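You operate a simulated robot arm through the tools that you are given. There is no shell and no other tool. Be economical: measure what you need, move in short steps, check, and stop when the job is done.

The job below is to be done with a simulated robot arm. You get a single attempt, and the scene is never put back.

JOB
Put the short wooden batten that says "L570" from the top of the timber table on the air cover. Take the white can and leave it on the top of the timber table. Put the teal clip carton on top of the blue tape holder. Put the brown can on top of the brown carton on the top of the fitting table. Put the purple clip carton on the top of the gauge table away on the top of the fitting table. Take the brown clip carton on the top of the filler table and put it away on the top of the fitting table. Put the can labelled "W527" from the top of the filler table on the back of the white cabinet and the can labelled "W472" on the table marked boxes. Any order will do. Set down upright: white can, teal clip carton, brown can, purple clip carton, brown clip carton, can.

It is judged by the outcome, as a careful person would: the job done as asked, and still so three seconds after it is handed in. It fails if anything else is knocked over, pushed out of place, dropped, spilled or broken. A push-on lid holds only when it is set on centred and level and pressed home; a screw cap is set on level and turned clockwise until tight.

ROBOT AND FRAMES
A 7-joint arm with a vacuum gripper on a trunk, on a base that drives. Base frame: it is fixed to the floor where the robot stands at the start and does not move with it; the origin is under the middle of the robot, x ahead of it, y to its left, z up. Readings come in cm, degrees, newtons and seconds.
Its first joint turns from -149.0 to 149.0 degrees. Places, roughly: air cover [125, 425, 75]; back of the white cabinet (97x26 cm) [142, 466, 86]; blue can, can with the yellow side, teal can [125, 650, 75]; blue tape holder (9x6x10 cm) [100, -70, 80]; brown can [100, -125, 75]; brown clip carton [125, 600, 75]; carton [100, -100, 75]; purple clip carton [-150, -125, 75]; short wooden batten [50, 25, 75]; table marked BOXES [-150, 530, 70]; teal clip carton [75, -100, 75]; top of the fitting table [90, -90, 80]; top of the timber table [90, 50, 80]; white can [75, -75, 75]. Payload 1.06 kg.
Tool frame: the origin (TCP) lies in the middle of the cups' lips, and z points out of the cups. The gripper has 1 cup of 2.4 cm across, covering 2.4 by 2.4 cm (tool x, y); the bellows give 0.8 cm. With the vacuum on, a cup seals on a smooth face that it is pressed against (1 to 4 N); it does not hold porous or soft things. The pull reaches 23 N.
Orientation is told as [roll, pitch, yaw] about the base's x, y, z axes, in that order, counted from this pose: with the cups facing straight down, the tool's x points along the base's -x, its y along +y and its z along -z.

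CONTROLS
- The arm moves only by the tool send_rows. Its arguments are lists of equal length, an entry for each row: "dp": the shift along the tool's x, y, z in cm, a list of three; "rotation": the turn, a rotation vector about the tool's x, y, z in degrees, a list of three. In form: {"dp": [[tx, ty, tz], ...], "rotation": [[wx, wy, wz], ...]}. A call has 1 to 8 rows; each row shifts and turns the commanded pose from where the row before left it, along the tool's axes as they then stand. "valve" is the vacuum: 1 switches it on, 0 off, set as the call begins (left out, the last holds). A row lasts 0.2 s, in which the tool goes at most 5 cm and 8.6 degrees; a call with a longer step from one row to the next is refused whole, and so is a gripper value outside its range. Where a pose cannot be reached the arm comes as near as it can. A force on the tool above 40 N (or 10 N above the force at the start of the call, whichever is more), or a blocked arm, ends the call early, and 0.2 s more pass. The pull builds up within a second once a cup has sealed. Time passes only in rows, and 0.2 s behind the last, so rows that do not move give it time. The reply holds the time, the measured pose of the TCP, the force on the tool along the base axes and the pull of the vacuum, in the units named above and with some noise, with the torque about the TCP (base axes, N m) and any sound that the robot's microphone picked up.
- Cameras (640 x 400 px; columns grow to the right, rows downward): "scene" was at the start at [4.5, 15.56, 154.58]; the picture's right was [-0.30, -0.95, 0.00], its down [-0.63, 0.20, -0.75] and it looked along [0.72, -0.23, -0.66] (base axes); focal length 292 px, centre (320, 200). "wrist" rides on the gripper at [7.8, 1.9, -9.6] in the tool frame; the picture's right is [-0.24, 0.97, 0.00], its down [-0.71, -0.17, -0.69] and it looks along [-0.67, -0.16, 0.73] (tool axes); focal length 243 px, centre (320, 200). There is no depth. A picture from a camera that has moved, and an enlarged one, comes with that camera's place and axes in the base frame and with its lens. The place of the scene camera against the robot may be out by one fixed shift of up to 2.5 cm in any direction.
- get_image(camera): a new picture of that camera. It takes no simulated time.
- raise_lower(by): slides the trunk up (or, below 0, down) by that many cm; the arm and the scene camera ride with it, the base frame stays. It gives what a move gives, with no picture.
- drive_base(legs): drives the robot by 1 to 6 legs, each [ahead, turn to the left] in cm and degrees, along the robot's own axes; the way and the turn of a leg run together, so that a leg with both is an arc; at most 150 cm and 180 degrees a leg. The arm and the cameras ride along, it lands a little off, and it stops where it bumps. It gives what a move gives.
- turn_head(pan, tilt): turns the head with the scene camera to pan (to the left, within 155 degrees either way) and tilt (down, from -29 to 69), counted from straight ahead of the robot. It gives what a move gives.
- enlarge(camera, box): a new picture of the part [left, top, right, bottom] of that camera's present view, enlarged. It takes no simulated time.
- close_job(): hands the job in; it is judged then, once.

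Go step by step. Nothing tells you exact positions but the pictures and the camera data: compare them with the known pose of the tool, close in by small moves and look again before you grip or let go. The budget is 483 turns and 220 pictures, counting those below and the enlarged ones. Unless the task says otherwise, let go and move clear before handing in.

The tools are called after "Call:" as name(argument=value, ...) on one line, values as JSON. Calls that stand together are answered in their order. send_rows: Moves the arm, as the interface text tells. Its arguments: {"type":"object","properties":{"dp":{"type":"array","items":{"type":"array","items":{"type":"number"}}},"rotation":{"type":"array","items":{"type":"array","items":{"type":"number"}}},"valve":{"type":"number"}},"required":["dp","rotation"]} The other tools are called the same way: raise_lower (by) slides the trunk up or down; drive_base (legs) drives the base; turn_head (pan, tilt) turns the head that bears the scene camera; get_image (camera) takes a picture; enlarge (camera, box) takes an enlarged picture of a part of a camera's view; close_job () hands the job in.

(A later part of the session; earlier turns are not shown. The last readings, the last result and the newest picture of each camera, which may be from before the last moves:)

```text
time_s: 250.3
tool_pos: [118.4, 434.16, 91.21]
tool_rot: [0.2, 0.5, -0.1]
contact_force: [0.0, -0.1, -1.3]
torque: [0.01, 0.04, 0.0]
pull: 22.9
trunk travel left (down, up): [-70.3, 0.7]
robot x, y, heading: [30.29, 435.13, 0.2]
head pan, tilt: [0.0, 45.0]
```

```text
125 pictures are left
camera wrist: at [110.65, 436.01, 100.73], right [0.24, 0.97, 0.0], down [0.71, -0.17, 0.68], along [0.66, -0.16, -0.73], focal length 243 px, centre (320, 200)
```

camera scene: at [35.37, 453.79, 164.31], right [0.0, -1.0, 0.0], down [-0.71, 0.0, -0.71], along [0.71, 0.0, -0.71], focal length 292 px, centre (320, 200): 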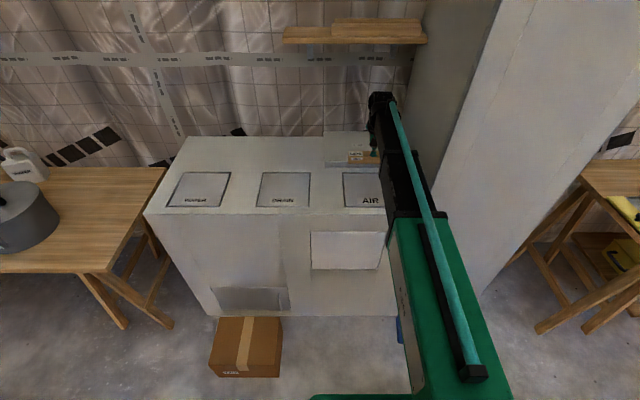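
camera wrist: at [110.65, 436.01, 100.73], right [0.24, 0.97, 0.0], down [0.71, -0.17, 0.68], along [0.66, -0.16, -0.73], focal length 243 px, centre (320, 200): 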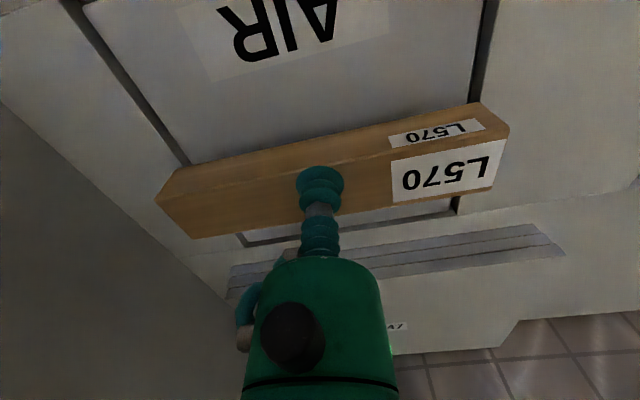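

Call:
send_rows(dp=[[0.6, 0, 0], [1.2, 0, 0], [1.2, 0, 0], [0.6, 0, 0], [0, 0, 0.6], [0, 0, 0.5], [0, 0, 0]], rotation=[[0, 0, 0], [0, 0, 0], [0, 0, 0], [0, 0, 0], [0, 0, 0], [0, 0, 0], [0, 0, 0]])

Call:
send_rows(dp=[[0, 0, 0.4], [0, 0, 0]], rotation=[[0, 0, 0], [0, 0, 0]])

Call:
send_rows(dp=[[0, 0, 0.4], [0, 0, 0]], rotation=[[0, 0, 0], [0, 0, 0]])

```text
time_s: 251.9
tool_pos: [114.82, 434.25, 90.05]
tool_rot: [0.1, 0.5, -0.1]
contact_force: [-0.4, -0.4, -1.3]
torque: [0.02, -0.02, -0.01]
pull: 22.9
trunk travel left (down, up): [-70.3, 0.7]
robot x, y, heading: [30.82, 435.91, 0.3]
head pan, tilt: [0.0, 45.0]
```

```text
time_s: 252.5
tool_pos: [114.83, 434.22, 89.66]
tool_rot: [0.0, 0.5, -0.1]
contact_force: [1.3, 0.3, -1.9]
torque: [-0.01, -0.01, 0.02]
pull: 22.8
trunk travel left (down, up): [-70.3, 0.7]
robot x, y, heading: [30.76, 435.8, 0.2]
head pan, tilt: [0.0, 45.0]
```

```text
time_s: 253.1
tool_pos: [114.8, 434.18, 89.21]
tool_rot: [0.1, 0.5, -0.2]
contact_force: [-0.8, 0.7, -0.9]
torque: [-0.01, 0.04, 0.0]
pull: 22.4
trunk travel left (down, up): [-70.3, 0.7]
robot x, y, heading: [30.74, 435.72, 0.2]
head pan, tilt: [0.0, 45.0]
```

Call:
send_rows(dp=[[0, 0, 0.3], [0, 0, 0]], rotation=[[0, 0, 0], [0, 0, 0]])

Call:
send_rows(dp=[[0, 0, 0.3], [0, 0, 0]], rotation=[[0, 0, 0], [0, 0, 0]])

Call:
enlarge(camera="wrist", box=[120, 0, 560, 260])

```text
time_s: 253.7
tool_pos: [114.65, 434.27, 89.0]
tool_rot: [0.2, 0.5, -0.1]
contact_force: [-0.2, -0.7, -0.5]
torque: [-0.03, -0.04, -0.02]
pull: 22.7
trunk travel left (down, up): [-70.3, 0.7]
robot x, y, heading: [30.85, 435.44, 0.1]
head pan, tilt: [0.0, 45.0]
```

```text
time_s: 254.3
tool_pos: [114.79, 434.23, 88.82]
tool_rot: [0.0, 0.3, -0.1]
contact_force: [4.3, 1.2, 16.5]
torque: [-0.02, -0.06, -0.02]
pull: 22.8
trunk travel left (down, up): [-70.3, 0.7]
robot x, y, heading: [30.98, 435.2, 0.3]
head pan, tilt: [0.0, 45.0]
```

```text
1.45 times, centred on (340, 130) of wrist
camera zoom: at [106.94, 436.15, 98.4], right [0.24, 0.97, 0.0], down [0.71, -0.17, 0.68], along [0.66, -0.16, -0.73], focal length 353 px, centre (291, 302)
```

zoom: 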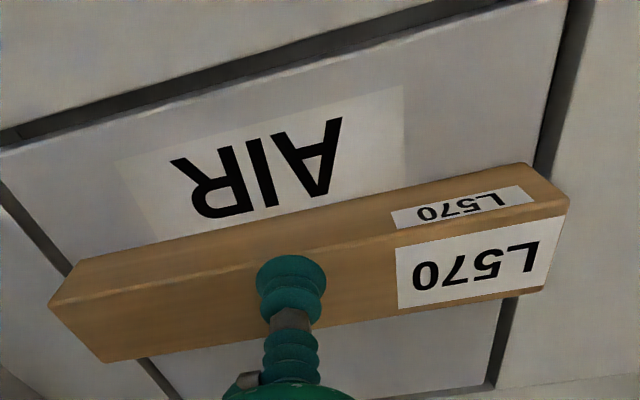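

Call:
send_rows(dp=[[0, 0, -0.6], [0, 0.4, 0], [0, 0, 0.3], [0, 0, 0.2], [0, 0, 0]], rotation=[[0, 0, 0], [0, 0, 0], [0, 0, 0], [0, 0, 0], [0, 0, 0]])

Call:
send_rows(dp=[[0, 0, 0], [0, 0, 0], [0, 0, 0], [0, 0, -0.5], [0, 0, -1], [0, 0, -3], [0, 0, -4], [0, 0, -4]], rotation=[[0, 0, 0], [0, 0, 0], [0, 0, 0], [0, 0, 0], [0, 0, 0], [0, 0, 0], [0, 0, 0], [0, 0, 0]], valve=0)

Call:
get_image(camera="wrist")

```text
time_s: 255.5
tool_pos: [114.79, 434.68, 88.81]
tool_rot: [0.1, 0.4, -0.1]
contact_force: [-1.5, 0.2, 3.1]
torque: [0.01, -0.04, 0.0]
pull: 23.0
trunk travel left (down, up): [-70.3, 0.7]
robot x, y, heading: [30.96, 435.5, 0.4]
head pan, tilt: [0.0, 45.0]
```

```text
time_s: 257.3
tool_pos: [115.09, 434.61, 101.36]
tool_rot: [0.1, 0.5, -0.1]
contact_force: [0.6, -0.2, 0.2]
torque: [-0.01, -0.01, 0.01]
pull: 0.0
trunk travel left (down, up): [-70.3, 0.7]
robot x, y, heading: [30.52, 435.67, 0.2]
head pan, tilt: [0.0, 45.0]
```

```text
123 pictures are left
camera wrist: at [107.16, 436.47, 111.0], right [0.24, 0.97, 0.0], down [0.71, -0.17, 0.68], along [0.66, -0.16, -0.73], focal length 243 px, centre (320, 200)
```

wrist: 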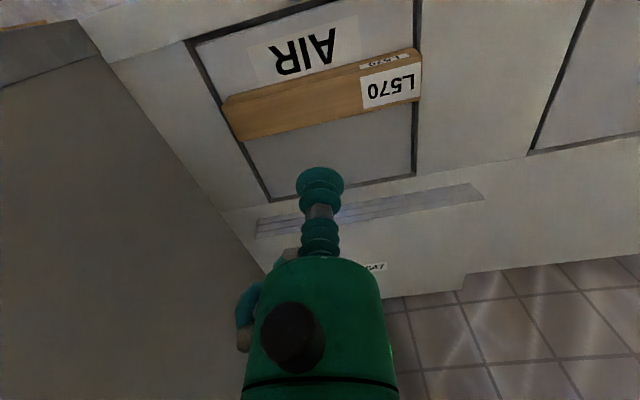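

Batten placed. Now retract the arm and look left before driving to the filler table.

Call:
send_rows(dp=[[3, 0, -1], [4, 0, -1], [4, 0, -1], [4, 0, 0], [4, 0, 0], [4, 0, 0]], rotation=[[0, 0, 0], [0, 0, 0], [0, 0, 0], [0, 0, 0], [0, 0, 0], [0, 0, 0]])

Call:
turn_head(pan=75, tilt=30)

Call:
get_image(camera="scene")

```text
time_s: 258.7
tool_pos: [91.89, 434.43, 104.56]
tool_rot: [0.1, 0.4, -0.1]
contact_force: [-0.2, 0.0, 0.1]
torque: [0.04, 0.03, 0.03]
pull: 0.1
trunk travel left (down, up): [-70.3, 0.7]
robot x, y, heading: [30.8, 435.53, 0.3]
head pan, tilt: [0.0, 45.0]
```

```text
time_s: 260.1
tool_pos: [91.96, 434.47, 104.56]
tool_rot: [0.1, 0.4, -0.1]
contact_force: [-0.1, 0.7, 0.7]
torque: [-0.03, -0.01, 0.03]
pull: 0.1
trunk travel left (down, up): [-70.3, 0.7]
robot x, y, heading: [30.92, 435.79, 0.2]
head pan, tilt: [75.0, 30.0]
```

```text
122 pictures are left
camera scene: at [29.54, 462.5, 166.57], right [0.97, -0.26, 0.0], down [-0.13, -0.48, -0.87], along [0.22, 0.84, -0.5], focal length 292 px, centre (320, 200)
```

scene: 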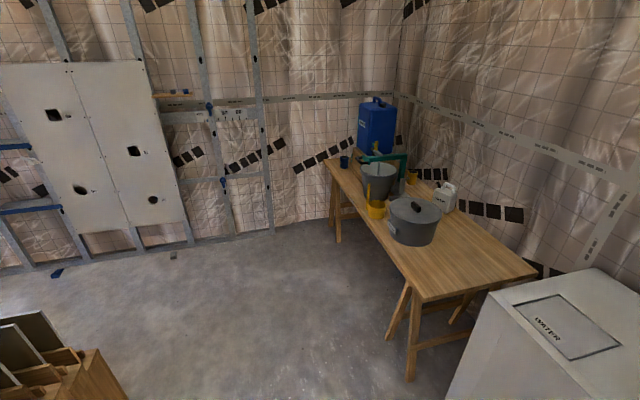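

Call:
drive_base(legs=[[-20, 0], [0, 90], [80, 0], [80, 0], [0, -90]])

Call:
turn_head(pan=0, tilt=35)

Call:
get_image(camera="scene")

Call:
get_image(camera="wrist")

```text
time_s: 277.4
tool_pos: [71.9, 592.77, 104.65]
tool_rot: [0.1, 0.5, -3.7]
contact_force: [-0.6, -0.5, 0.2]
torque: [-0.04, 0.0, -0.01]
pull: 0.0
trunk travel left (down, up): [-70.3, 0.7]
robot x, y, heading: [11.18, 597.97, -3.2]
head pan, tilt: [75.0, 30.0]
```

```text
time_s: 278.8
tool_pos: [71.91, 592.72, 104.5]
tool_rot: [0.0, 0.5, -3.7]
contact_force: [-0.3, -0.4, -0.4]
torque: [-0.01, -0.02, -0.01]
pull: 0.1
trunk travel left (down, up): [-70.3, 0.7]
robot x, y, heading: [10.99, 597.94, -3.5]
head pan, tilt: [0.0, 35.0]
```

```text
121 pictures are left
camera scene: at [17.32, 615.62, 165.79], right [-0.06, -1.0, 0.0], down [-0.57, 0.03, -0.82], along [0.82, -0.05, -0.57], focal length 292 px, centre (320, 200)
```

scene: 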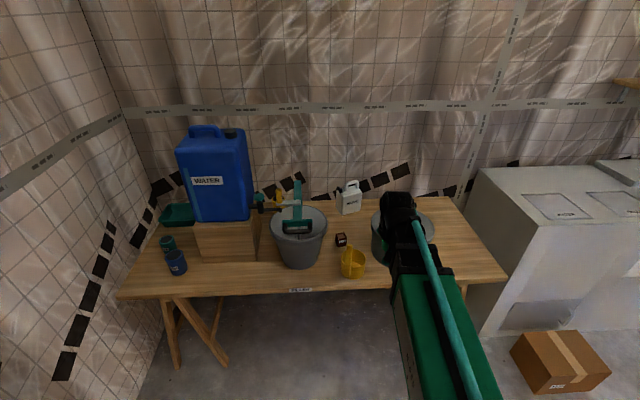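

```text
120 pictures are left
camera wrist: at [64.29, 595.12, 114.19], right [0.3, 0.95, 0.0], down [0.7, -0.22, 0.68], along [0.65, -0.2, -0.73], focal length 243 px, centre (320, 200)
```

wrist: 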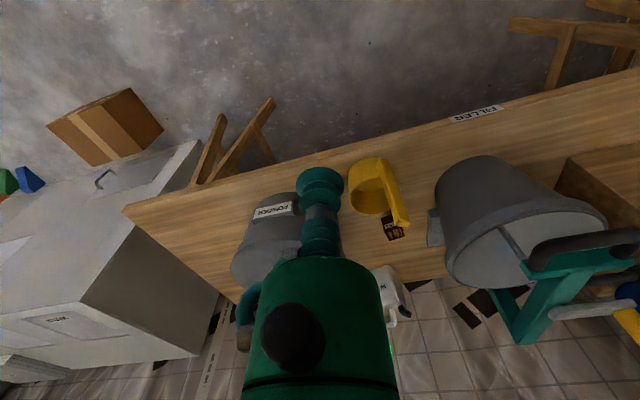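

Call:
enlarge(camera="scene", box=[130, 180, 290, 290])

Call:
enlarge(camera="scene", box=[290, 170, 400, 290])

```text
3.64 times, centred on (210, 235) of scene
camera zoom: at [17.32, 615.62, 165.79], right [-0.06, -1.0, 0.0], down [-0.57, 0.03, -0.82], along [0.82, -0.05, -0.57], focal length 1061 px, centre (720, 73)
```

zoom: 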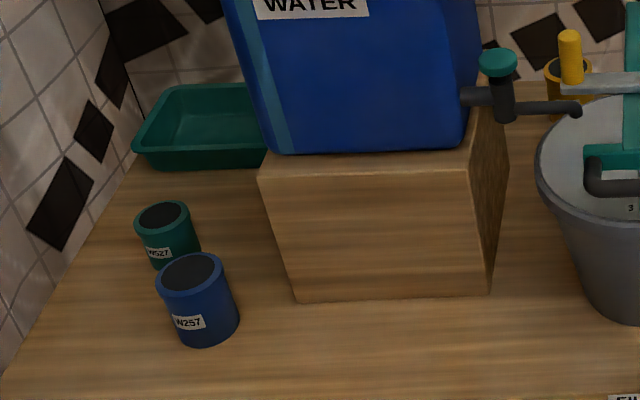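

```text
3.33 times, centred on (345, 230) of scene
camera zoom: at [17.32, 615.62, 165.79], right [-0.06, -1.0, 0.0], down [-0.57, 0.03, -0.82], along [0.82, -0.05, -0.57], focal length 972 px, centre (237, 100)
```

zoom: 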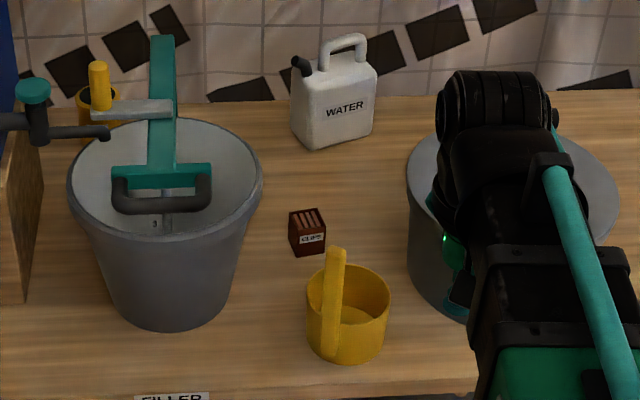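

Small brown clip carton, teal W527 and blue W257 seen; the yellow-sided can must be W472. First W527: drive to the table's left end.

Call:
drive_base(legs=[[0, 93.3], [58, 0], [0, -84]])

Call:
get_image(camera="scene")

Call:
get_image(camera="wrist")

```text
time_s: 284.8
tool_pos: [13.8, 686.4, 104.65]
tool_rot: [-0.1, 1.6, 89.3]
contact_force: [-0.2, -6.0, 0.4]
torque: [0.56, 0.07, 0.06]
pull: 0.1
trunk travel left (down, up): [-70.3, 0.7]
robot x, y, heading: [11.39, 626.82, 89.3]
head pan, tilt: [0.0, 35.0]
stopped in leg 2: the force on the tool passed its limit at 124 N (the readings are from after the stop); the commanded pose is now the measured one
```

```text
117 pictures are left
camera scene: at [-4.48, 631.91, 165.79], right [1.0, -0.01, 0.0], down [-0.01, -0.57, -0.82], along [0.01, 0.82, -0.57], focal length 292 px, centre (320, 200)
```

scene: 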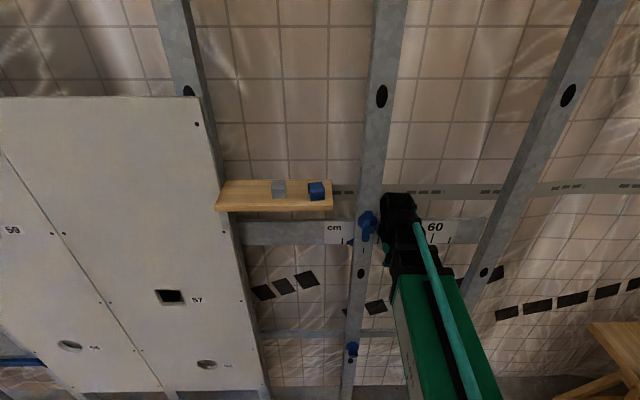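

```text
116 pictures are left
camera wrist: at [11.65, 678.87, 114.38], right [-0.97, 0.25, -0.01], down [0.18, 0.73, 0.66], along [0.17, 0.64, -0.75], focal length 243 px, centre (320, 200)
```

wrist: 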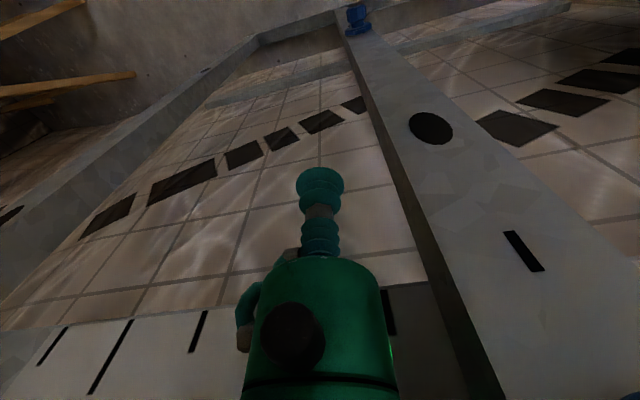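

The arm met the wall ahead; nothing loose was there. Back off, turn around and reverse toward the left end instead.

Call:
drive_base(legs=[[-30, 0], [0, -90], [0, -89.3]])

Call:
drive_base(legs=[[-56, 0], [0, 49], [0, 49]])

Call:
get_image(camera="scene")

Call:
get_image(camera="wrist")

```text
time_s: 294.5
tool_pos: [8.56, 536.55, 104.64]
tool_rot: [0.1, 1.7, -91.0]
contact_force: [1.0, -0.1, 0.5]
torque: [-0.04, 0.0, 0.02]
pull: 0.1
trunk travel left (down, up): [-70.3, 0.7]
robot x, y, heading: [10.88, 596.65, -90.8]
head pan, tilt: [0.0, 35.0]
```

```text
time_s: 299.8
tool_pos: [53.72, 607.63, 104.57]
tool_rot: [0.0, 1.6, -45.9]
contact_force: [-0.7, 0.5, -0.6]
torque: [-0.03, 0.0, -0.01]
pull: 0.2
trunk travel left (down, up): [-70.3, 0.7]
robot x, y, heading: [12.88, 651.87, -47.4]
head pan, tilt: [0.0, 35.0]
stopped in leg 2: the robot was blocked; the commanded pose is now the measured one
```

```text
115 pictures are left
camera scene: at [29.22, 661.18, 165.79], right [-0.74, -0.68, 0.0], down [-0.39, 0.42, -0.82], along [0.56, -0.6, -0.57], focal length 292 px, centre (320, 200)
```

scene: 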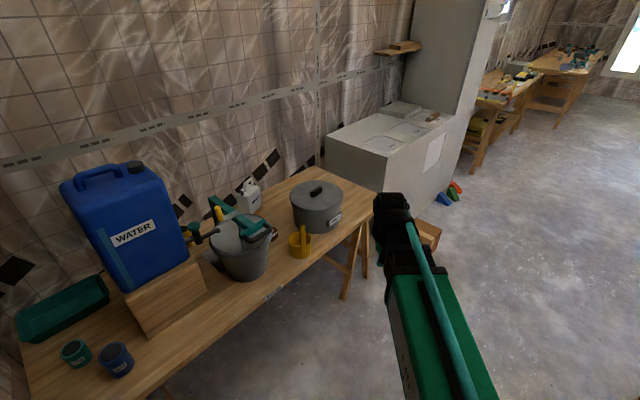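

```text
114 pictures are left
camera wrist: at [49.85, 614.32, 114.35], right [0.86, 0.51, -0.01], down [0.38, -0.64, 0.66], along [0.33, -0.57, -0.75], focal length 243 px, centre (320, 200)
```

wrist: 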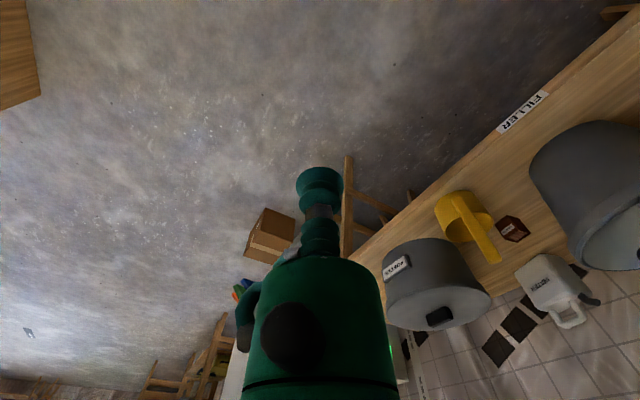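

Call:
drive_base(legs=[[14, 0], [0, 28], [0, 27]])

Call:
get_image(camera="scene")

Call:
get_image(camera="wrist")

```text
time_s: 303.9
tool_pos: [81.83, 650.47, 104.57]
tool_rot: [0.0, 1.7, 10.1]
contact_force: [0.7, 0.4, 0.4]
torque: [-0.01, 0.01, 0.01]
pull: 0.0
trunk travel left (down, up): [-70.3, 0.7]
robot x, y, heading: [22.14, 641.46, 8.3]
head pan, tilt: [0.0, 35.0]
```

```text
113 pictures are left
camera scene: at [25.1, 659.88, 165.79], right [0.15, -0.99, 0.0], down [-0.57, -0.08, -0.82], along [0.81, 0.12, -0.57], focal length 292 px, centre (320, 200)
```

scene: 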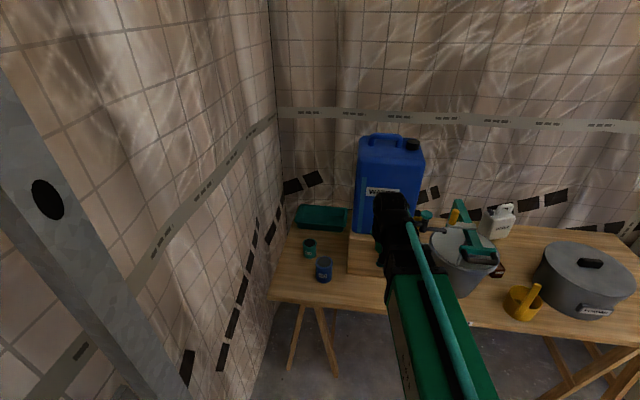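

```text
112 pictures are left
camera wrist: at [74.07, 650.97, 114.35], right [0.06, 1.0, -0.01], down [0.75, -0.04, 0.66], along [0.66, -0.05, -0.75], focal length 243 px, centre (320, 200)
```

wrist: 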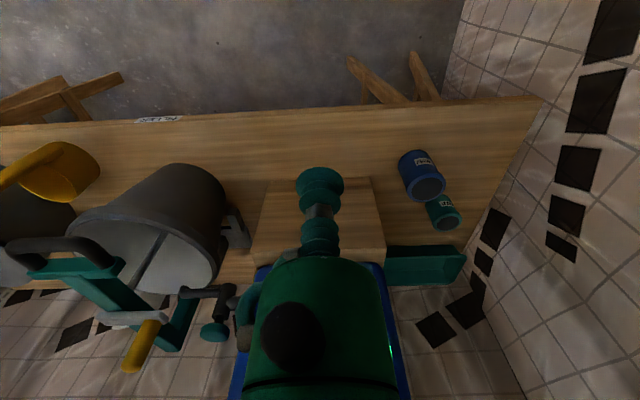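

Call:
send_rows(dp=[[0, 0, 0], [0, 0, 0], [0, 3.5, 0], [0, 3.5, 0], [0, 3.5, 0], [0, 3.5, 0], [0, 2.5, 0]], rotation=[[0, -1.7, 5], [0, 0, 5], [0, 0, 0], [0, 0, 0], [0, 0, 0], [0, 0, 0], [0, 0, 0]])

Call:
get_image(camera="wrist")

Call:
get_image(camera="scene")

```text
time_s: 305.5
tool_pos: [82.01, 666.93, 104.39]
tool_rot: [-0.1, -0.1, 0.1]
contact_force: [0.3, 0.7, -0.7]
torque: [-0.02, 0.0, 0.02]
pull: 0.1
trunk travel left (down, up): [-70.3, 0.7]
robot x, y, heading: [22.28, 641.39, 8.6]
head pan, tilt: [0.0, 35.0]
```

```text
111 pictures are left
camera wrist: at [73.98, 668.79, 113.91], right [0.23, 0.97, 0.0], down [0.71, -0.17, 0.69], along [0.67, -0.16, -0.73], focal length 243 px, centre (320, 200)
```

wrist: 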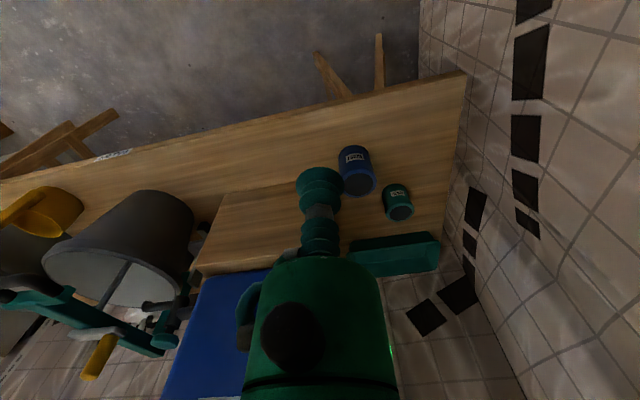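

```text
110 pictures are left
camera scene: at [25.12, 659.9, 165.79], right [0.15, -0.99, 0.0], down [-0.57, -0.08, -0.82], along [0.81, 0.12, -0.57], focal length 292 px, centre (320, 200)
```

scene: 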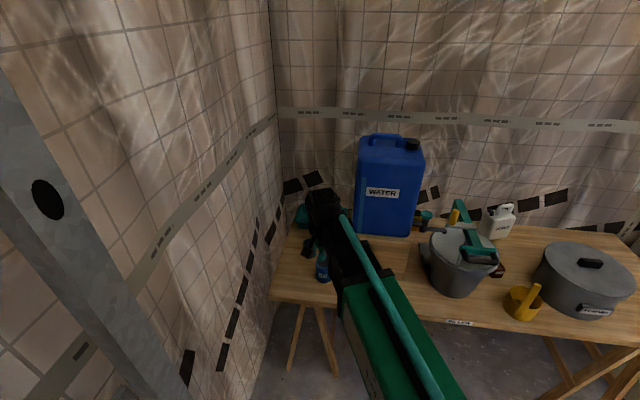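

Triangulation puts the can tops at about z 75, so this table is lower and the can farther, about (116.5, 677). Drive a little closer.

Call:
drive_base(legs=[[18, 0]])

Call:
get_image(camera="wrist")

Call:
get_image(camera="scene")

```text
time_s: 307.0
tool_pos: [99.51, 669.33, 104.43]
tool_rot: [-0.2, 0.1, 0.0]
contact_force: [0.2, 0.4, 0.3]
torque: [0.01, 0.0, -0.02]
pull: 0.1
trunk travel left (down, up): [-70.3, 0.7]
robot x, y, heading: [39.77, 643.83, 8.6]
head pan, tilt: [0.0, 35.0]
```

```text
109 pictures are left
camera wrist: at [91.62, 671.33, 113.87], right [0.23, 0.97, 0.0], down [0.71, -0.17, 0.69], along [0.67, -0.16, -0.73], focal length 243 px, centre (320, 200)
```

wrist: 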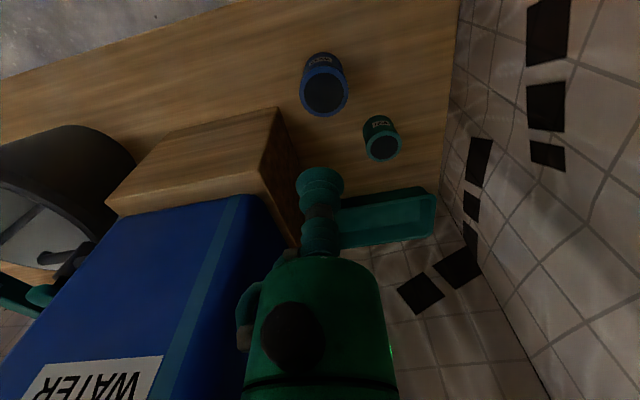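

```text
108 pictures are left
camera scene: at [42.81, 662.5, 165.79], right [0.15, -0.99, 0.0], down [-0.57, -0.08, -0.82], along [0.81, 0.12, -0.57], focal length 292 px, centre (320, 200)
```

scene: 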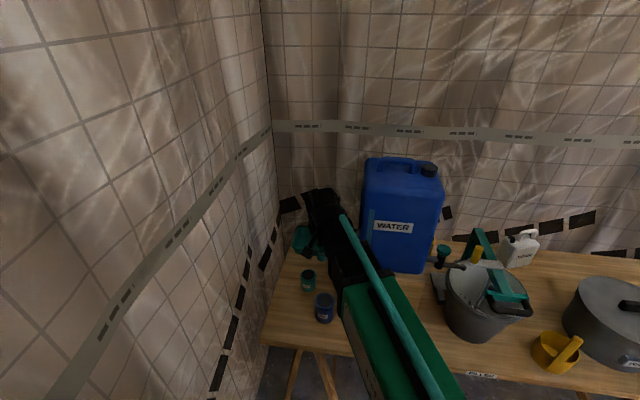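

Call:
send_rows(dp=[[-2.5, 2, 0], [-3, 2, 0], [-3, 2, 1], [-3, 1.7, 2], [-3, 0, 3], [-3, 0, 3], [-0.5, 0, 4]], rotation=[[0, 0, 0], [0, 0, 0], [0, 0, 0], [0, 0, 0], [0, 0, 0], [0, 0, 0], [0, 0, 0]], valve=1)

Call:
get_image(camera="wrist")

```text
time_s: 308.6
tool_pos: [117.34, 677.03, 91.47]
tool_rot: [0.1, 0.0, 0.0]
contact_force: [-1.0, -0.3, 0.8]
torque: [0.02, 0.0, 0.0]
pull: 0.1
trunk travel left (down, up): [-70.3, 0.7]
robot x, y, heading: [40.14, 643.71, 8.2]
head pan, tilt: [0.0, 35.0]
```

```text
107 pictures are left
camera wrist: at [109.49, 678.96, 100.97], right [0.23, 0.97, 0.0], down [0.71, -0.17, 0.69], along [0.67, -0.16, -0.73], focal length 243 px, centre (320, 200)
```

wrist: 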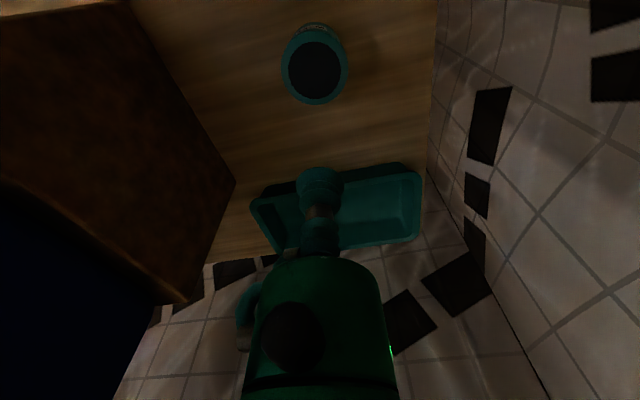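

Call:
send_rows(dp=[[0.7, -0.2, 3], [0, 0, 4], [0, 0, 4], [0, 0, 2], [0, 0, 0]], rotation=[[0, 0, 0], [0, 0, 0], [0, 0, 0], [0, 0, 0], [0, 0, 0]])

Call:
enlarge(camera="wrist", box=[220, 60, 420, 200])

```text
time_s: 309.8
tool_pos: [116.69, 677.04, 78.57]
tool_rot: [0.0, -0.1, 0.0]
contact_force: [-0.2, 0.0, 0.1]
torque: [-0.02, 0.02, 0.0]
pull: 0.1
trunk travel left (down, up): [-70.3, 0.7]
robot x, y, heading: [39.98, 644.05, 8.7]
head pan, tilt: [0.0, 35.0]
```

```text
2.86 times, centred on (320, 130) of wrist
camera zoom: at [108.73, 678.86, 88.09], right [0.23, 0.97, 0.0], down [0.71, -0.17, 0.69], along [0.67, -0.16, -0.73], focal length 693 px, centre (320, 400)
```

zoom: 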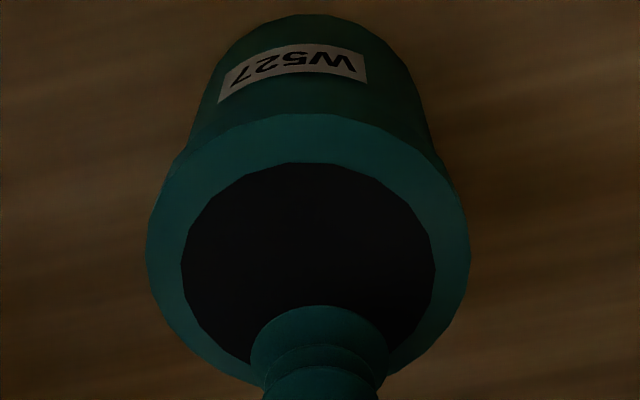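

Call:
send_rows(dp=[[-0.4, -0.3, 1.5], [0, 0, 0.8], [0, 0, 0.4], [0, 0, 0.4], [0, 0, 0]], rotation=[[0, 0, 0], [0, 0, 0], [0, 0, 0], [0, 0, 0], [0, 0, 0]])

Call:
send_rows(dp=[[0, 0, 0.4], [0, 0, 0]], rotation=[[0, 0, 0], [0, 0, 0]])

Call:
send_rows(dp=[[0, 0, 0.4], [0, 0, 0]], rotation=[[0, 0, 0], [0, 0, 0]])

```text
time_s: 310.7
tool_pos: [117.08, 676.63, 76.12]
tool_rot: [0.2, -0.5, 0.1]
contact_force: [-3.6, -1.0, 21.3]
torque: [0.01, -0.05, -0.04]
pull: 22.8
trunk travel left (down, up): [-70.3, 0.7]
robot x, y, heading: [39.99, 644.3, 8.3]
head pan, tilt: [0.0, 35.0]
stopped in row 4: the force on the tool passed its limit at 44 N (the readings are from after the stop); the commanded pose is now the measured one
```

```text
time_s: 311.1
tool_pos: [117.13, 676.69, 76.12]
tool_rot: [0.2, -0.8, 0.0]
contact_force: [-3.5, -0.7, 22.6]
torque: [-0.08, -0.03, 0.0]
pull: 23.2
trunk travel left (down, up): [-70.3, 0.7]
robot x, y, heading: [39.91, 643.62, 8.4]
head pan, tilt: [0.0, 35.0]
stopped in row 2: the force on the tool passed its limit at 44 N (the readings are from after the stop); the commanded pose is now the measured one
```

```text
time_s: 311.6
tool_pos: [117.13, 676.72, 76.07]
tool_rot: [0.4, -0.9, 0.0]
contact_force: [-3.8, -2.2, 24.4]
torque: [-0.04, -0.1, -0.03]
pull: 22.8
trunk travel left (down, up): [-70.3, 0.7]
robot x, y, heading: [40.47, 643.8, 8.3]
head pan, tilt: [0.0, 35.0]
stopped in row 1: the force on the tool passed its limit at 46 N (the readings are from after the stop); the commanded pose is now the measured one
```

Sealed (contact came earlier, at about z 76.5). Lift gently.

Call:
send_rows(dp=[[0, 0, -0.5], [0, 0, -0.5], [0, 0, -1], [0, 0, -1.5], [0, 0, -2], [0, 0, -2], [0, 0, -1]], rotation=[[0, 0, 0], [0, 0.9, 0], [0, 0, 0], [0, 0, 0], [0, 0, 0], [0, 0, 0], [0, 0, 0]])

Call:
get_image(camera="wrist")

```text
time_s: 313.1
tool_pos: [117.42, 676.76, 84.29]
tool_rot: [0.3, 0.2, 0.2]
contact_force: [-0.2, -0.2, -2.6]
torque: [0.0, -0.01, 0.02]
pull: 23.1
trunk travel left (down, up): [-70.3, 0.7]
robot x, y, heading: [39.9, 643.98, 8.2]
head pan, tilt: [0.0, 35.0]
```

```text
105 pictures are left
camera wrist: at [109.53, 678.52, 93.83], right [0.23, 0.97, 0.0], down [0.71, -0.17, 0.68], along [0.66, -0.16, -0.73], focal length 243 px, centre (320, 200)
```

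wrist: 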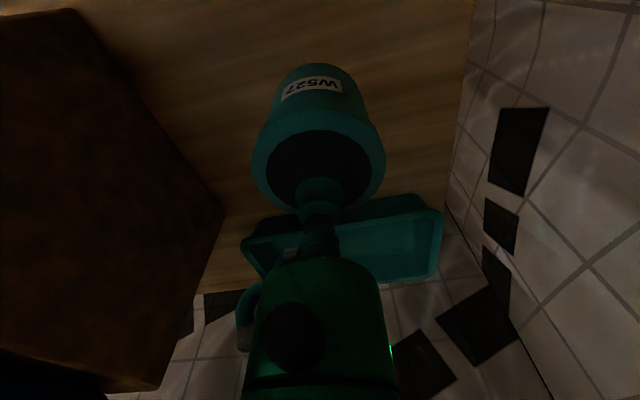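

Call:
send_rows(dp=[[0, 0, -1], [0, 0, -2], [0, 0, -3], [0, 0, -3], [0, 0, -3], [0, 0, -3], [0, 0, -3], [0, 0, -2]], rotation=[[0, 0, 0], [0, 0, 0], [0, 0, 0], [0, 0, 0], [0, 0, 0], [0, 0, 0], [0, 0, 0], [0, 0, 0]])

Call:
send_rows(dp=[[1, -0.4, 0], [2, -0.8, 0], [2.5, -1, 0], [2.5, -1, 0], [2.5, -1, 0], [2.5, -1, 0], [2, -0.8, 0], [1, -0.4, 0]], rotation=[[0, 0, 0], [0, 0, 0], [0, 0, 0], [0, 0, 0], [0, 0, 0], [0, 0, 0], [0, 0, 0], [0, 0, 0]])

Call:
drive_base(legs=[[-26, 0]])

```text
time_s: 314.9
tool_pos: [117.51, 676.76, 104.33]
tool_rot: [0.3, 0.2, 0.0]
contact_force: [1.0, 0.7, -2.5]
torque: [0.03, -0.04, 0.0]
pull: 22.9
trunk travel left (down, up): [-70.3, 0.7]
robot x, y, heading: [40.04, 643.96, 8.4]
head pan, tilt: [0.0, 35.0]
```

```text
time_s: 316.8
tool_pos: [101.52, 670.29, 104.11]
tool_rot: [0.2, 0.0, 0.2]
contact_force: [1.0, -0.9, -1.5]
torque: [0.01, -0.01, 0.02]
pull: 22.7
trunk travel left (down, up): [-70.3, 0.7]
robot x, y, heading: [39.82, 643.73, 8.2]
head pan, tilt: [0.0, 35.0]
```

```text
time_s: 318.6
tool_pos: [75.7, 666.58, 104.24]
tool_rot: [0.2, 0.0, 0.3]
contact_force: [0.1, -0.8, -0.6]
torque: [-0.04, -0.02, -0.02]
pull: 23.0
trunk travel left (down, up): [-70.3, 0.7]
robot x, y, heading: [14.13, 639.9, 8.8]
head pan, tilt: [0.0, 35.0]
```

Call:
drive_base(legs=[[0, -50], [0, -49]])

```text
time_s: 323.5
tool_pos: [30.1, 574.9, 104.14]
tool_rot: [0.3, 0.2, -99.4]
contact_force: [0.5, 0.2, -1.4]
torque: [-0.02, 0.03, 0.04]
pull: 22.9
trunk travel left (down, up): [-70.3, 0.7]
robot x, y, heading: [14.04, 639.89, -90.8]
head pan, tilt: [0.0, 35.0]
```

Call:
drive_base(legs=[[67, 0], [67, 0], [68, 0], [0, 45.5], [0, 45.5]])

Call:
drive_base(legs=[[30, 0]])

Call:
turn_head(pan=0, tilt=45)

Call:
get_image(camera="scene")

```text
time_s: 338.1
tool_pos: [75.66, 454.34, 104.09]
tool_rot: [0.2, 0.1, -8.7]
contact_force: [-0.4, 1.1, -1.9]
torque: [-0.01, 0.0, 0.05]
pull: 23.1
trunk travel left (down, up): [-70.3, 0.7]
robot x, y, heading: [10.74, 437.73, -0.4]
head pan, tilt: [0.0, 35.0]
```

```text
time_s: 340.1
tool_pos: [106.41, 453.83, 104.12]
tool_rot: [0.2, 0.1, -8.9]
contact_force: [0.4, 0.4, -1.7]
torque: [0.03, -0.04, 0.03]
pull: 22.9
trunk travel left (down, up): [-70.3, 0.7]
robot x, y, heading: [41.27, 437.43, -0.6]
head pan, tilt: [0.0, 35.0]
```

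```text
time_s: 340.9
tool_pos: [106.35, 453.8, 104.1]
tool_rot: [0.3, 0.2, -8.9]
contact_force: [-0.3, 0.2, -1.2]
torque: [-0.01, -0.03, -0.02]
pull: 22.8
trunk travel left (down, up): [-70.3, 0.7]
robot x, y, heading: [41.36, 436.98, -0.5]
head pan, tilt: [0.0, 45.0]
```

```text
104 pictures are left
camera scene: at [46.15, 455.53, 164.32], right [-0.01, -1.0, 0.0], down [-0.71, 0.01, -0.71], along [0.71, -0.01, -0.71], focal length 292 px, centre (320, 200)
```

scene: 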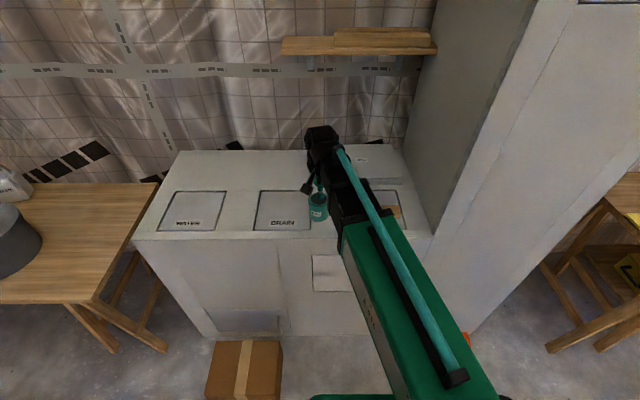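

Call:
drive_base(legs=[[9, 0.5]])

Call:
send_rows(dp=[[-0.8, 0.6, 0], [-1.8, 1.4, 0], [-2.3, 1.8, 0], [-2.3, 2, 0], [-2.3, 2, 0], [-2.3, 2, 0], [-2, 1.4, 0], [-1, 0.6, 0]], rotation=[[0, 0, -1], [0, 0, -2], [0, 0, -2], [0, 0, -2], [0, 0, -1], [0, 0, -0.5], [0, 0, 0], [0, 0, 0]])

Call:
get_image(camera="wrist")

Call:
get_image(camera="scene")

```text
time_s: 341.9
tool_pos: [115.34, 454.3, 104.09]
tool_rot: [0.2, 0.3, -8.3]
contact_force: [1.0, -0.3, -2.0]
torque: [0.01, 0.04, 0.03]
pull: 22.8
trunk travel left (down, up): [-70.3, 0.7]
robot x, y, heading: [50.69, 437.63, -0.0]
head pan, tilt: [0.0, 45.0]
```

```text
time_s: 343.8
tool_pos: [130.68, 465.29, 104.25]
tool_rot: [0.3, 0.1, 0.0]
contact_force: [-0.1, 0.1, -1.3]
torque: [0.0, 0.02, 0.03]
pull: 22.6
trunk travel left (down, up): [-70.3, 0.7]
robot x, y, heading: [50.52, 437.69, 0.1]
head pan, tilt: [0.0, 45.0]
```

```text
103 pictures are left
camera wrist: at [122.77, 467.16, 113.78], right [0.23, 0.97, 0.0], down [0.71, -0.17, 0.68], along [0.66, -0.16, -0.73], focal length 243 px, centre (320, 200)
```

wrist: 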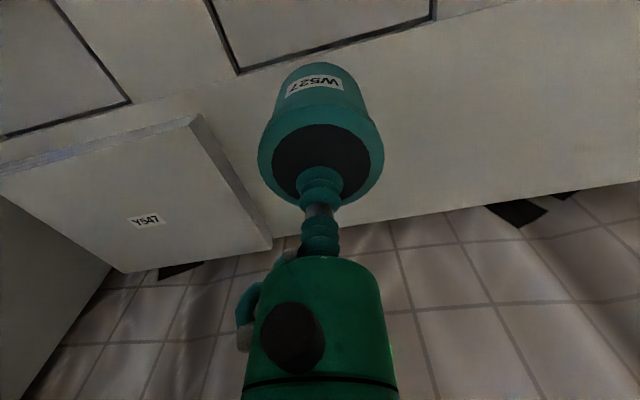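

```text
102 pictures are left
camera scene: at [55.0, 455.52, 164.31], right [0.0, -1.0, 0.0], down [-0.71, 0.0, -0.71], along [0.71, 0.0, -0.71], focal length 292 px, centre (320, 200)
```

scene: 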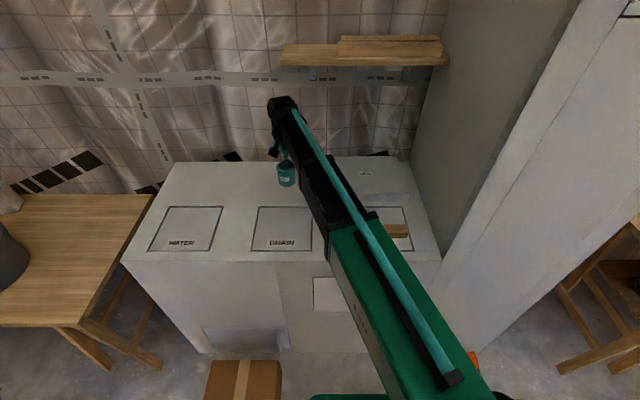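

Call:
send_rows(dp=[[0, 0.3, 1], [0, 0.7, 2], [0, 0.7, 2], [0, 0.3, 1], [-1, 0, 0], [-2, 0, 0], [-2, 0, 0], [-1.3, 0, 0]], rotation=[[0, 0, 0], [0, 0, 0], [0, 0, 0], [0, 0, 0], [0, 0, 0], [0, 0, 0], [0, 0, 0], [0, 0, 0]])

Call:
send_rows(dp=[[0, 0, 1], [0, 0, 0.8], [0, 0, 0]], rotation=[[0, 0, 0], [0, 0, 0], [0, 0, 0]])

Call:
get_image(camera="wrist")

```text
time_s: 345.6
tool_pos: [136.93, 467.43, 98.06]
tool_rot: [0.3, 0.1, 0.2]
contact_force: [-0.4, -0.2, -1.5]
torque: [-0.04, 0.0, -0.02]
pull: 22.9
trunk travel left (down, up): [-70.3, 0.7]
robot x, y, heading: [50.15, 437.58, -0.2]
head pan, tilt: [0.0, 45.0]
```

```text
time_s: 346.4
tool_pos: [137.1, 467.43, 96.14]
tool_rot: [0.4, 0.1, 0.1]
contact_force: [0.3, 0.2, -1.9]
torque: [-0.01, 0.0, -0.03]
pull: 22.8
trunk travel left (down, up): [-70.3, 0.7]
robot x, y, heading: [50.12, 437.67, 0.0]
head pan, tilt: [0.0, 45.0]
```

```text
101 pictures are left
camera wrist: at [129.19, 469.16, 105.77], right [0.23, 0.97, 0.0], down [0.71, -0.17, 0.68], along [0.66, -0.16, -0.73], focal length 243 px, centre (320, 200)
```

wrist: 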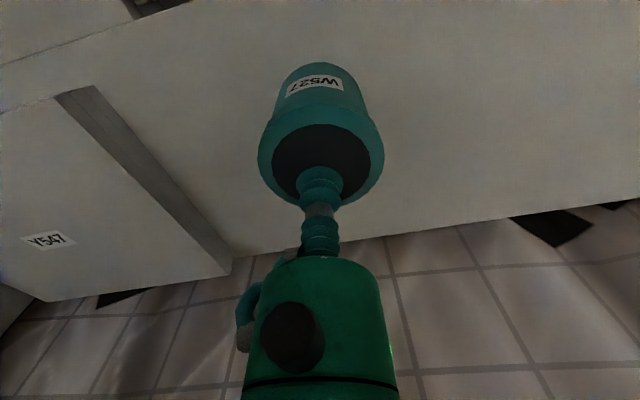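

Call:
send_rows(dp=[[0, 0, 0.4], [0, 0, 0.3], [0, 0, 0]], rotation=[[0, 0, 0], [0, 0, 0], [0, 0, 0]])

Call:
send_rows(dp=[[0, 0, 0.3], [0, 0, 0]], rotation=[[0, 0, 0], [0, 0, 0]])

Call:
send_rows(dp=[[0, 0, 0.3], [0, 0, 0]], rotation=[[0, 0, 0], [0, 0, 0]])

```text
time_s: 347.1
tool_pos: [137.06, 467.21, 95.55]
tool_rot: [0.3, 0.1, 0.0]
contact_force: [0.8, 1.0, -1.9]
torque: [-0.05, 0.0, 0.04]
pull: 22.8
trunk travel left (down, up): [-70.3, 0.7]
robot x, y, heading: [50.31, 437.07, 0.3]
head pan, tilt: [0.0, 45.0]
```

```text
time_s: 347.8
tool_pos: [136.95, 467.37, 95.36]
tool_rot: [0.3, 0.2, 0.0]
contact_force: [-0.9, -0.1, -1.7]
torque: [0.0, -0.02, -0.01]
pull: 23.1
trunk travel left (down, up): [-70.3, 0.7]
robot x, y, heading: [50.33, 437.28, 0.1]
head pan, tilt: [0.0, 45.0]
```

```text
time_s: 348.4
tool_pos: [136.9, 467.36, 95.11]
tool_rot: [0.3, 0.1, 0.0]
contact_force: [-0.8, 0.3, -1.5]
torque: [-0.04, 0.0, 0.0]
pull: 22.8
trunk travel left (down, up): [-70.3, 0.7]
robot x, y, heading: [50.08, 437.45, -0.2]
head pan, tilt: [0.0, 45.0]
```

Call:
send_rows(dp=[[0, 0, 0.3], [0, 0, 0]], rotation=[[0, 0, 0], [0, 0, 0]])

Call:
send_rows(dp=[[0, 0, 0.3], [0, 0, 0]], rotation=[[0, 0, 0], [0, 0, 0]])

```text
time_s: 348.9
tool_pos: [136.88, 467.14, 94.69]
tool_rot: [0.3, 0.1, 0.1]
contact_force: [-0.8, 0.3, -2.9]
torque: [-0.02, -0.01, 0.0]
pull: 23.0
trunk travel left (down, up): [-70.3, 0.7]
robot x, y, heading: [49.94, 437.41, 0.1]
head pan, tilt: [0.0, 45.0]
```

```text
time_s: 349.6
tool_pos: [136.97, 467.29, 94.49]
tool_rot: [0.3, 0.1, 0.1]
contact_force: [-0.6, -0.6, -1.3]
torque: [-0.01, -0.05, 0.0]
pull: 22.8
trunk travel left (down, up): [-70.3, 0.7]
robot x, y, heading: [50.55, 437.72, -0.2]
head pan, tilt: [0.0, 45.0]
```

Call:
send_rows(dp=[[0, 0, 0.3], [0, 0, 0]], rotation=[[0, 0, 0], [0, 0, 0]])

Call:
get_image(camera="wrist")

```text
time_s: 350.1
tool_pos: [136.86, 467.39, 94.16]
tool_rot: [0.3, 0.0, 0.1]
contact_force: [0.0, 0.1, -2.1]
torque: [-0.03, 0.01, -0.02]
pull: 22.9
trunk travel left (down, up): [-70.3, 0.7]
robot x, y, heading: [50.04, 437.4, 0.1]
head pan, tilt: [0.0, 45.0]
```

```text
100 pictures are left
camera wrist: at [129.06, 469.16, 103.66], right [0.23, 0.97, 0.0], down [0.71, -0.17, 0.68], along [0.66, -0.16, -0.73], focal length 243 px, centre (320, 200)
```

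wrist: 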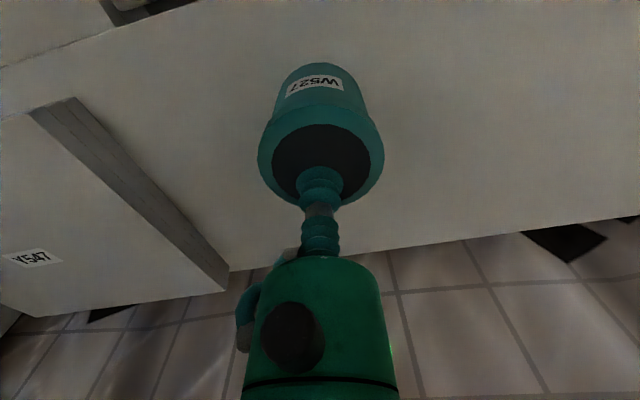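

Call:
send_rows(dp=[[0, 0, 0.3], [0, 0, 0]], rotation=[[0, 0, 0], [0, 0, 0]])

Call:
send_rows(dp=[[0, 0, 0.2], [0, 0, 0]], rotation=[[0, 0, 0], [0, 0, 0]])

```text
time_s: 350.8
tool_pos: [136.79, 467.46, 93.79]
tool_rot: [0.3, 0.1, 0.1]
contact_force: [0.5, 0.1, -0.6]
torque: [-0.03, 0.0, -0.03]
pull: 22.5
trunk travel left (down, up): [-70.3, 0.7]
robot x, y, heading: [50.45, 437.33, 0.2]
head pan, tilt: [0.0, 45.0]
```

```text
time_s: 351.4
tool_pos: [136.88, 467.45, 93.67]
tool_rot: [0.3, 0.0, 0.1]
contact_force: [-0.6, -0.2, -2.2]
torque: [0.0, -0.01, -0.02]
pull: 22.8
trunk travel left (down, up): [-70.3, 0.7]
robot x, y, heading: [50.36, 437.41, 0.1]
head pan, tilt: [0.0, 45.0]
```

Call:
send_rows(dp=[[0, 0, 0.3], [0, 0, 0]], rotation=[[0, 0, 0], [0, 0, 0]])

Call:
send_rows(dp=[[0, 0, 0.2], [0, 0, 0]], rotation=[[0, 0, 0], [0, 0, 0]])

```text
time_s: 351.9
tool_pos: [136.82, 467.27, 93.35]
tool_rot: [0.3, 0.1, 0.1]
contact_force: [0.9, 0.4, -1.8]
torque: [0.01, -0.03, 0.07]
pull: 22.9
trunk travel left (down, up): [-70.3, 0.7]
robot x, y, heading: [50.47, 437.53, 0.3]
head pan, tilt: [0.0, 45.0]
```

```text
time_s: 352.6
tool_pos: [136.83, 467.36, 93.08]
tool_rot: [0.4, 0.1, 0.1]
contact_force: [0.2, 0.8, -1.5]
torque: [0.0, -0.01, 0.01]
pull: 23.1
trunk travel left (down, up): [-70.3, 0.7]
robot x, y, heading: [50.26, 437.48, -0.2]
head pan, tilt: [0.0, 45.0]
```

Call:
send_rows(dp=[[0, 0, 0.4], [0, 0, 0]], rotation=[[0, 0, 0], [0, 0, 0]])

Call:
send_rows(dp=[[0, 0, 0.3], [0, 0, 0]], rotation=[[0, 0, 0], [0, 0, 0]])

Call:
enlarge(camera="scene", box=[220, 120, 380, 260])

```text
time_s: 353.1
tool_pos: [136.66, 467.3, 92.98]
tool_rot: [0.3, -0.1, 0.1]
contact_force: [-0.8, 1.6, 15.5]
torque: [0.0, -0.12, -0.02]
pull: 23.0
trunk travel left (down, up): [-70.3, 0.7]
robot x, y, heading: [50.77, 437.44, 0.1]
head pan, tilt: [0.0, 45.0]
```

```text
time_s: 353.8
tool_pos: [136.64, 467.31, 92.59]
tool_rot: [0.3, 0.1, 0.1]
contact_force: [-0.5, 2.9, 16.2]
torque: [0.02, -0.1, -0.02]
pull: 22.9
trunk travel left (down, up): [-70.3, 0.7]
robot x, y, heading: [50.15, 437.61, 0.1]
head pan, tilt: [0.0, 45.0]
```

```text
2.86 times, centred on (300, 190) of scene
camera zoom: at [54.75, 455.48, 164.32], right [0.0, -1.0, 0.0], down [-0.71, 0.0, -0.71], along [0.71, 0.0, -0.71], focal length 833 px, centre (377, 229)
```

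zoom: 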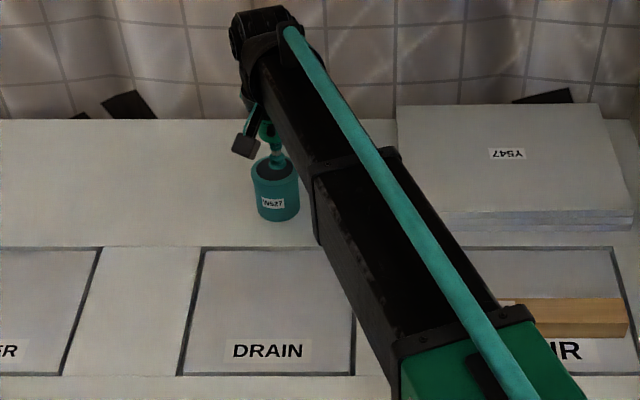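

Contact; the can stands on the back of the cabinet. Release and lift.

Call:
send_rows(dp=[[0, 0, -0.3], [0, 0, 0], [0, 0, 0], [0, 0, 0], [0, 0, -0.5], [0, 0, -1], [0, 0, -3], [0, 0, -3]], rotation=[[0, 0, 0], [0, 0, 0], [0, 0, 0], [0, 0, 0], [0, 0, 0], [0, 0, 0], [0, 0, 0], [0, 0, 0]], valve=0)

Call:
send_rows(dp=[[3, 0, -2], [4, 0, -1], [4, 0, 0], [4, 0, 0], [4, 0, 0], [4, -2, 0], [4, -2, 0], [4, -2, 0]], rotation=[[0, 0, 0], [0, 0, 0], [0, 0, 0], [0, 0, 0], [0, 0, 0], [0, 0, 0], [0, 0, 0], [0, 0, 0]])

Call:
get_image(camera="wrist")

```text
time_s: 355.6
tool_pos: [136.95, 467.41, 100.19]
tool_rot: [0.4, 0.2, 0.0]
contact_force: [-0.1, -1.6, 0.3]
torque: [-0.03, -0.05, 0.01]
pull: 0.1
trunk travel left (down, up): [-70.3, 0.7]
robot x, y, heading: [50.47, 437.15, -0.1]
head pan, tilt: [0.0, 45.0]
```

```text
time_s: 357.4
tool_pos: [105.85, 461.06, 103.36]
tool_rot: [0.3, 0.3, 0.1]
contact_force: [-1.0, 0.3, 0.4]
torque: [0.02, 0.03, -0.01]
pull: 0.0
trunk travel left (down, up): [-70.3, 0.7]
robot x, y, heading: [50.54, 437.28, 0.0]
head pan, tilt: [0.0, 45.0]
```

```text
98 pictures are left
camera wrist: at [97.98, 462.97, 112.9], right [0.23, 0.97, 0.0], down [0.71, -0.17, 0.68], along [0.66, -0.16, -0.73], focal length 243 px, centre (320, 200)
```

wrist: 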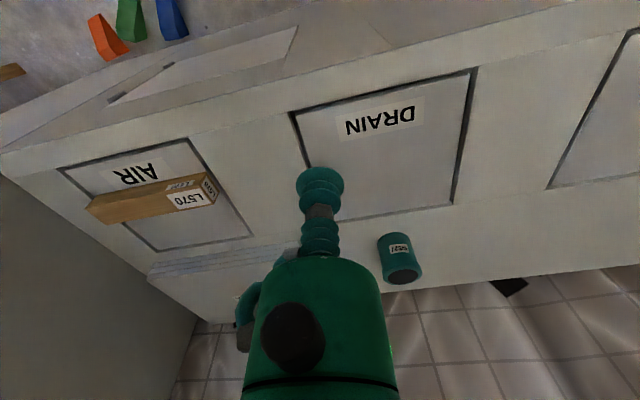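

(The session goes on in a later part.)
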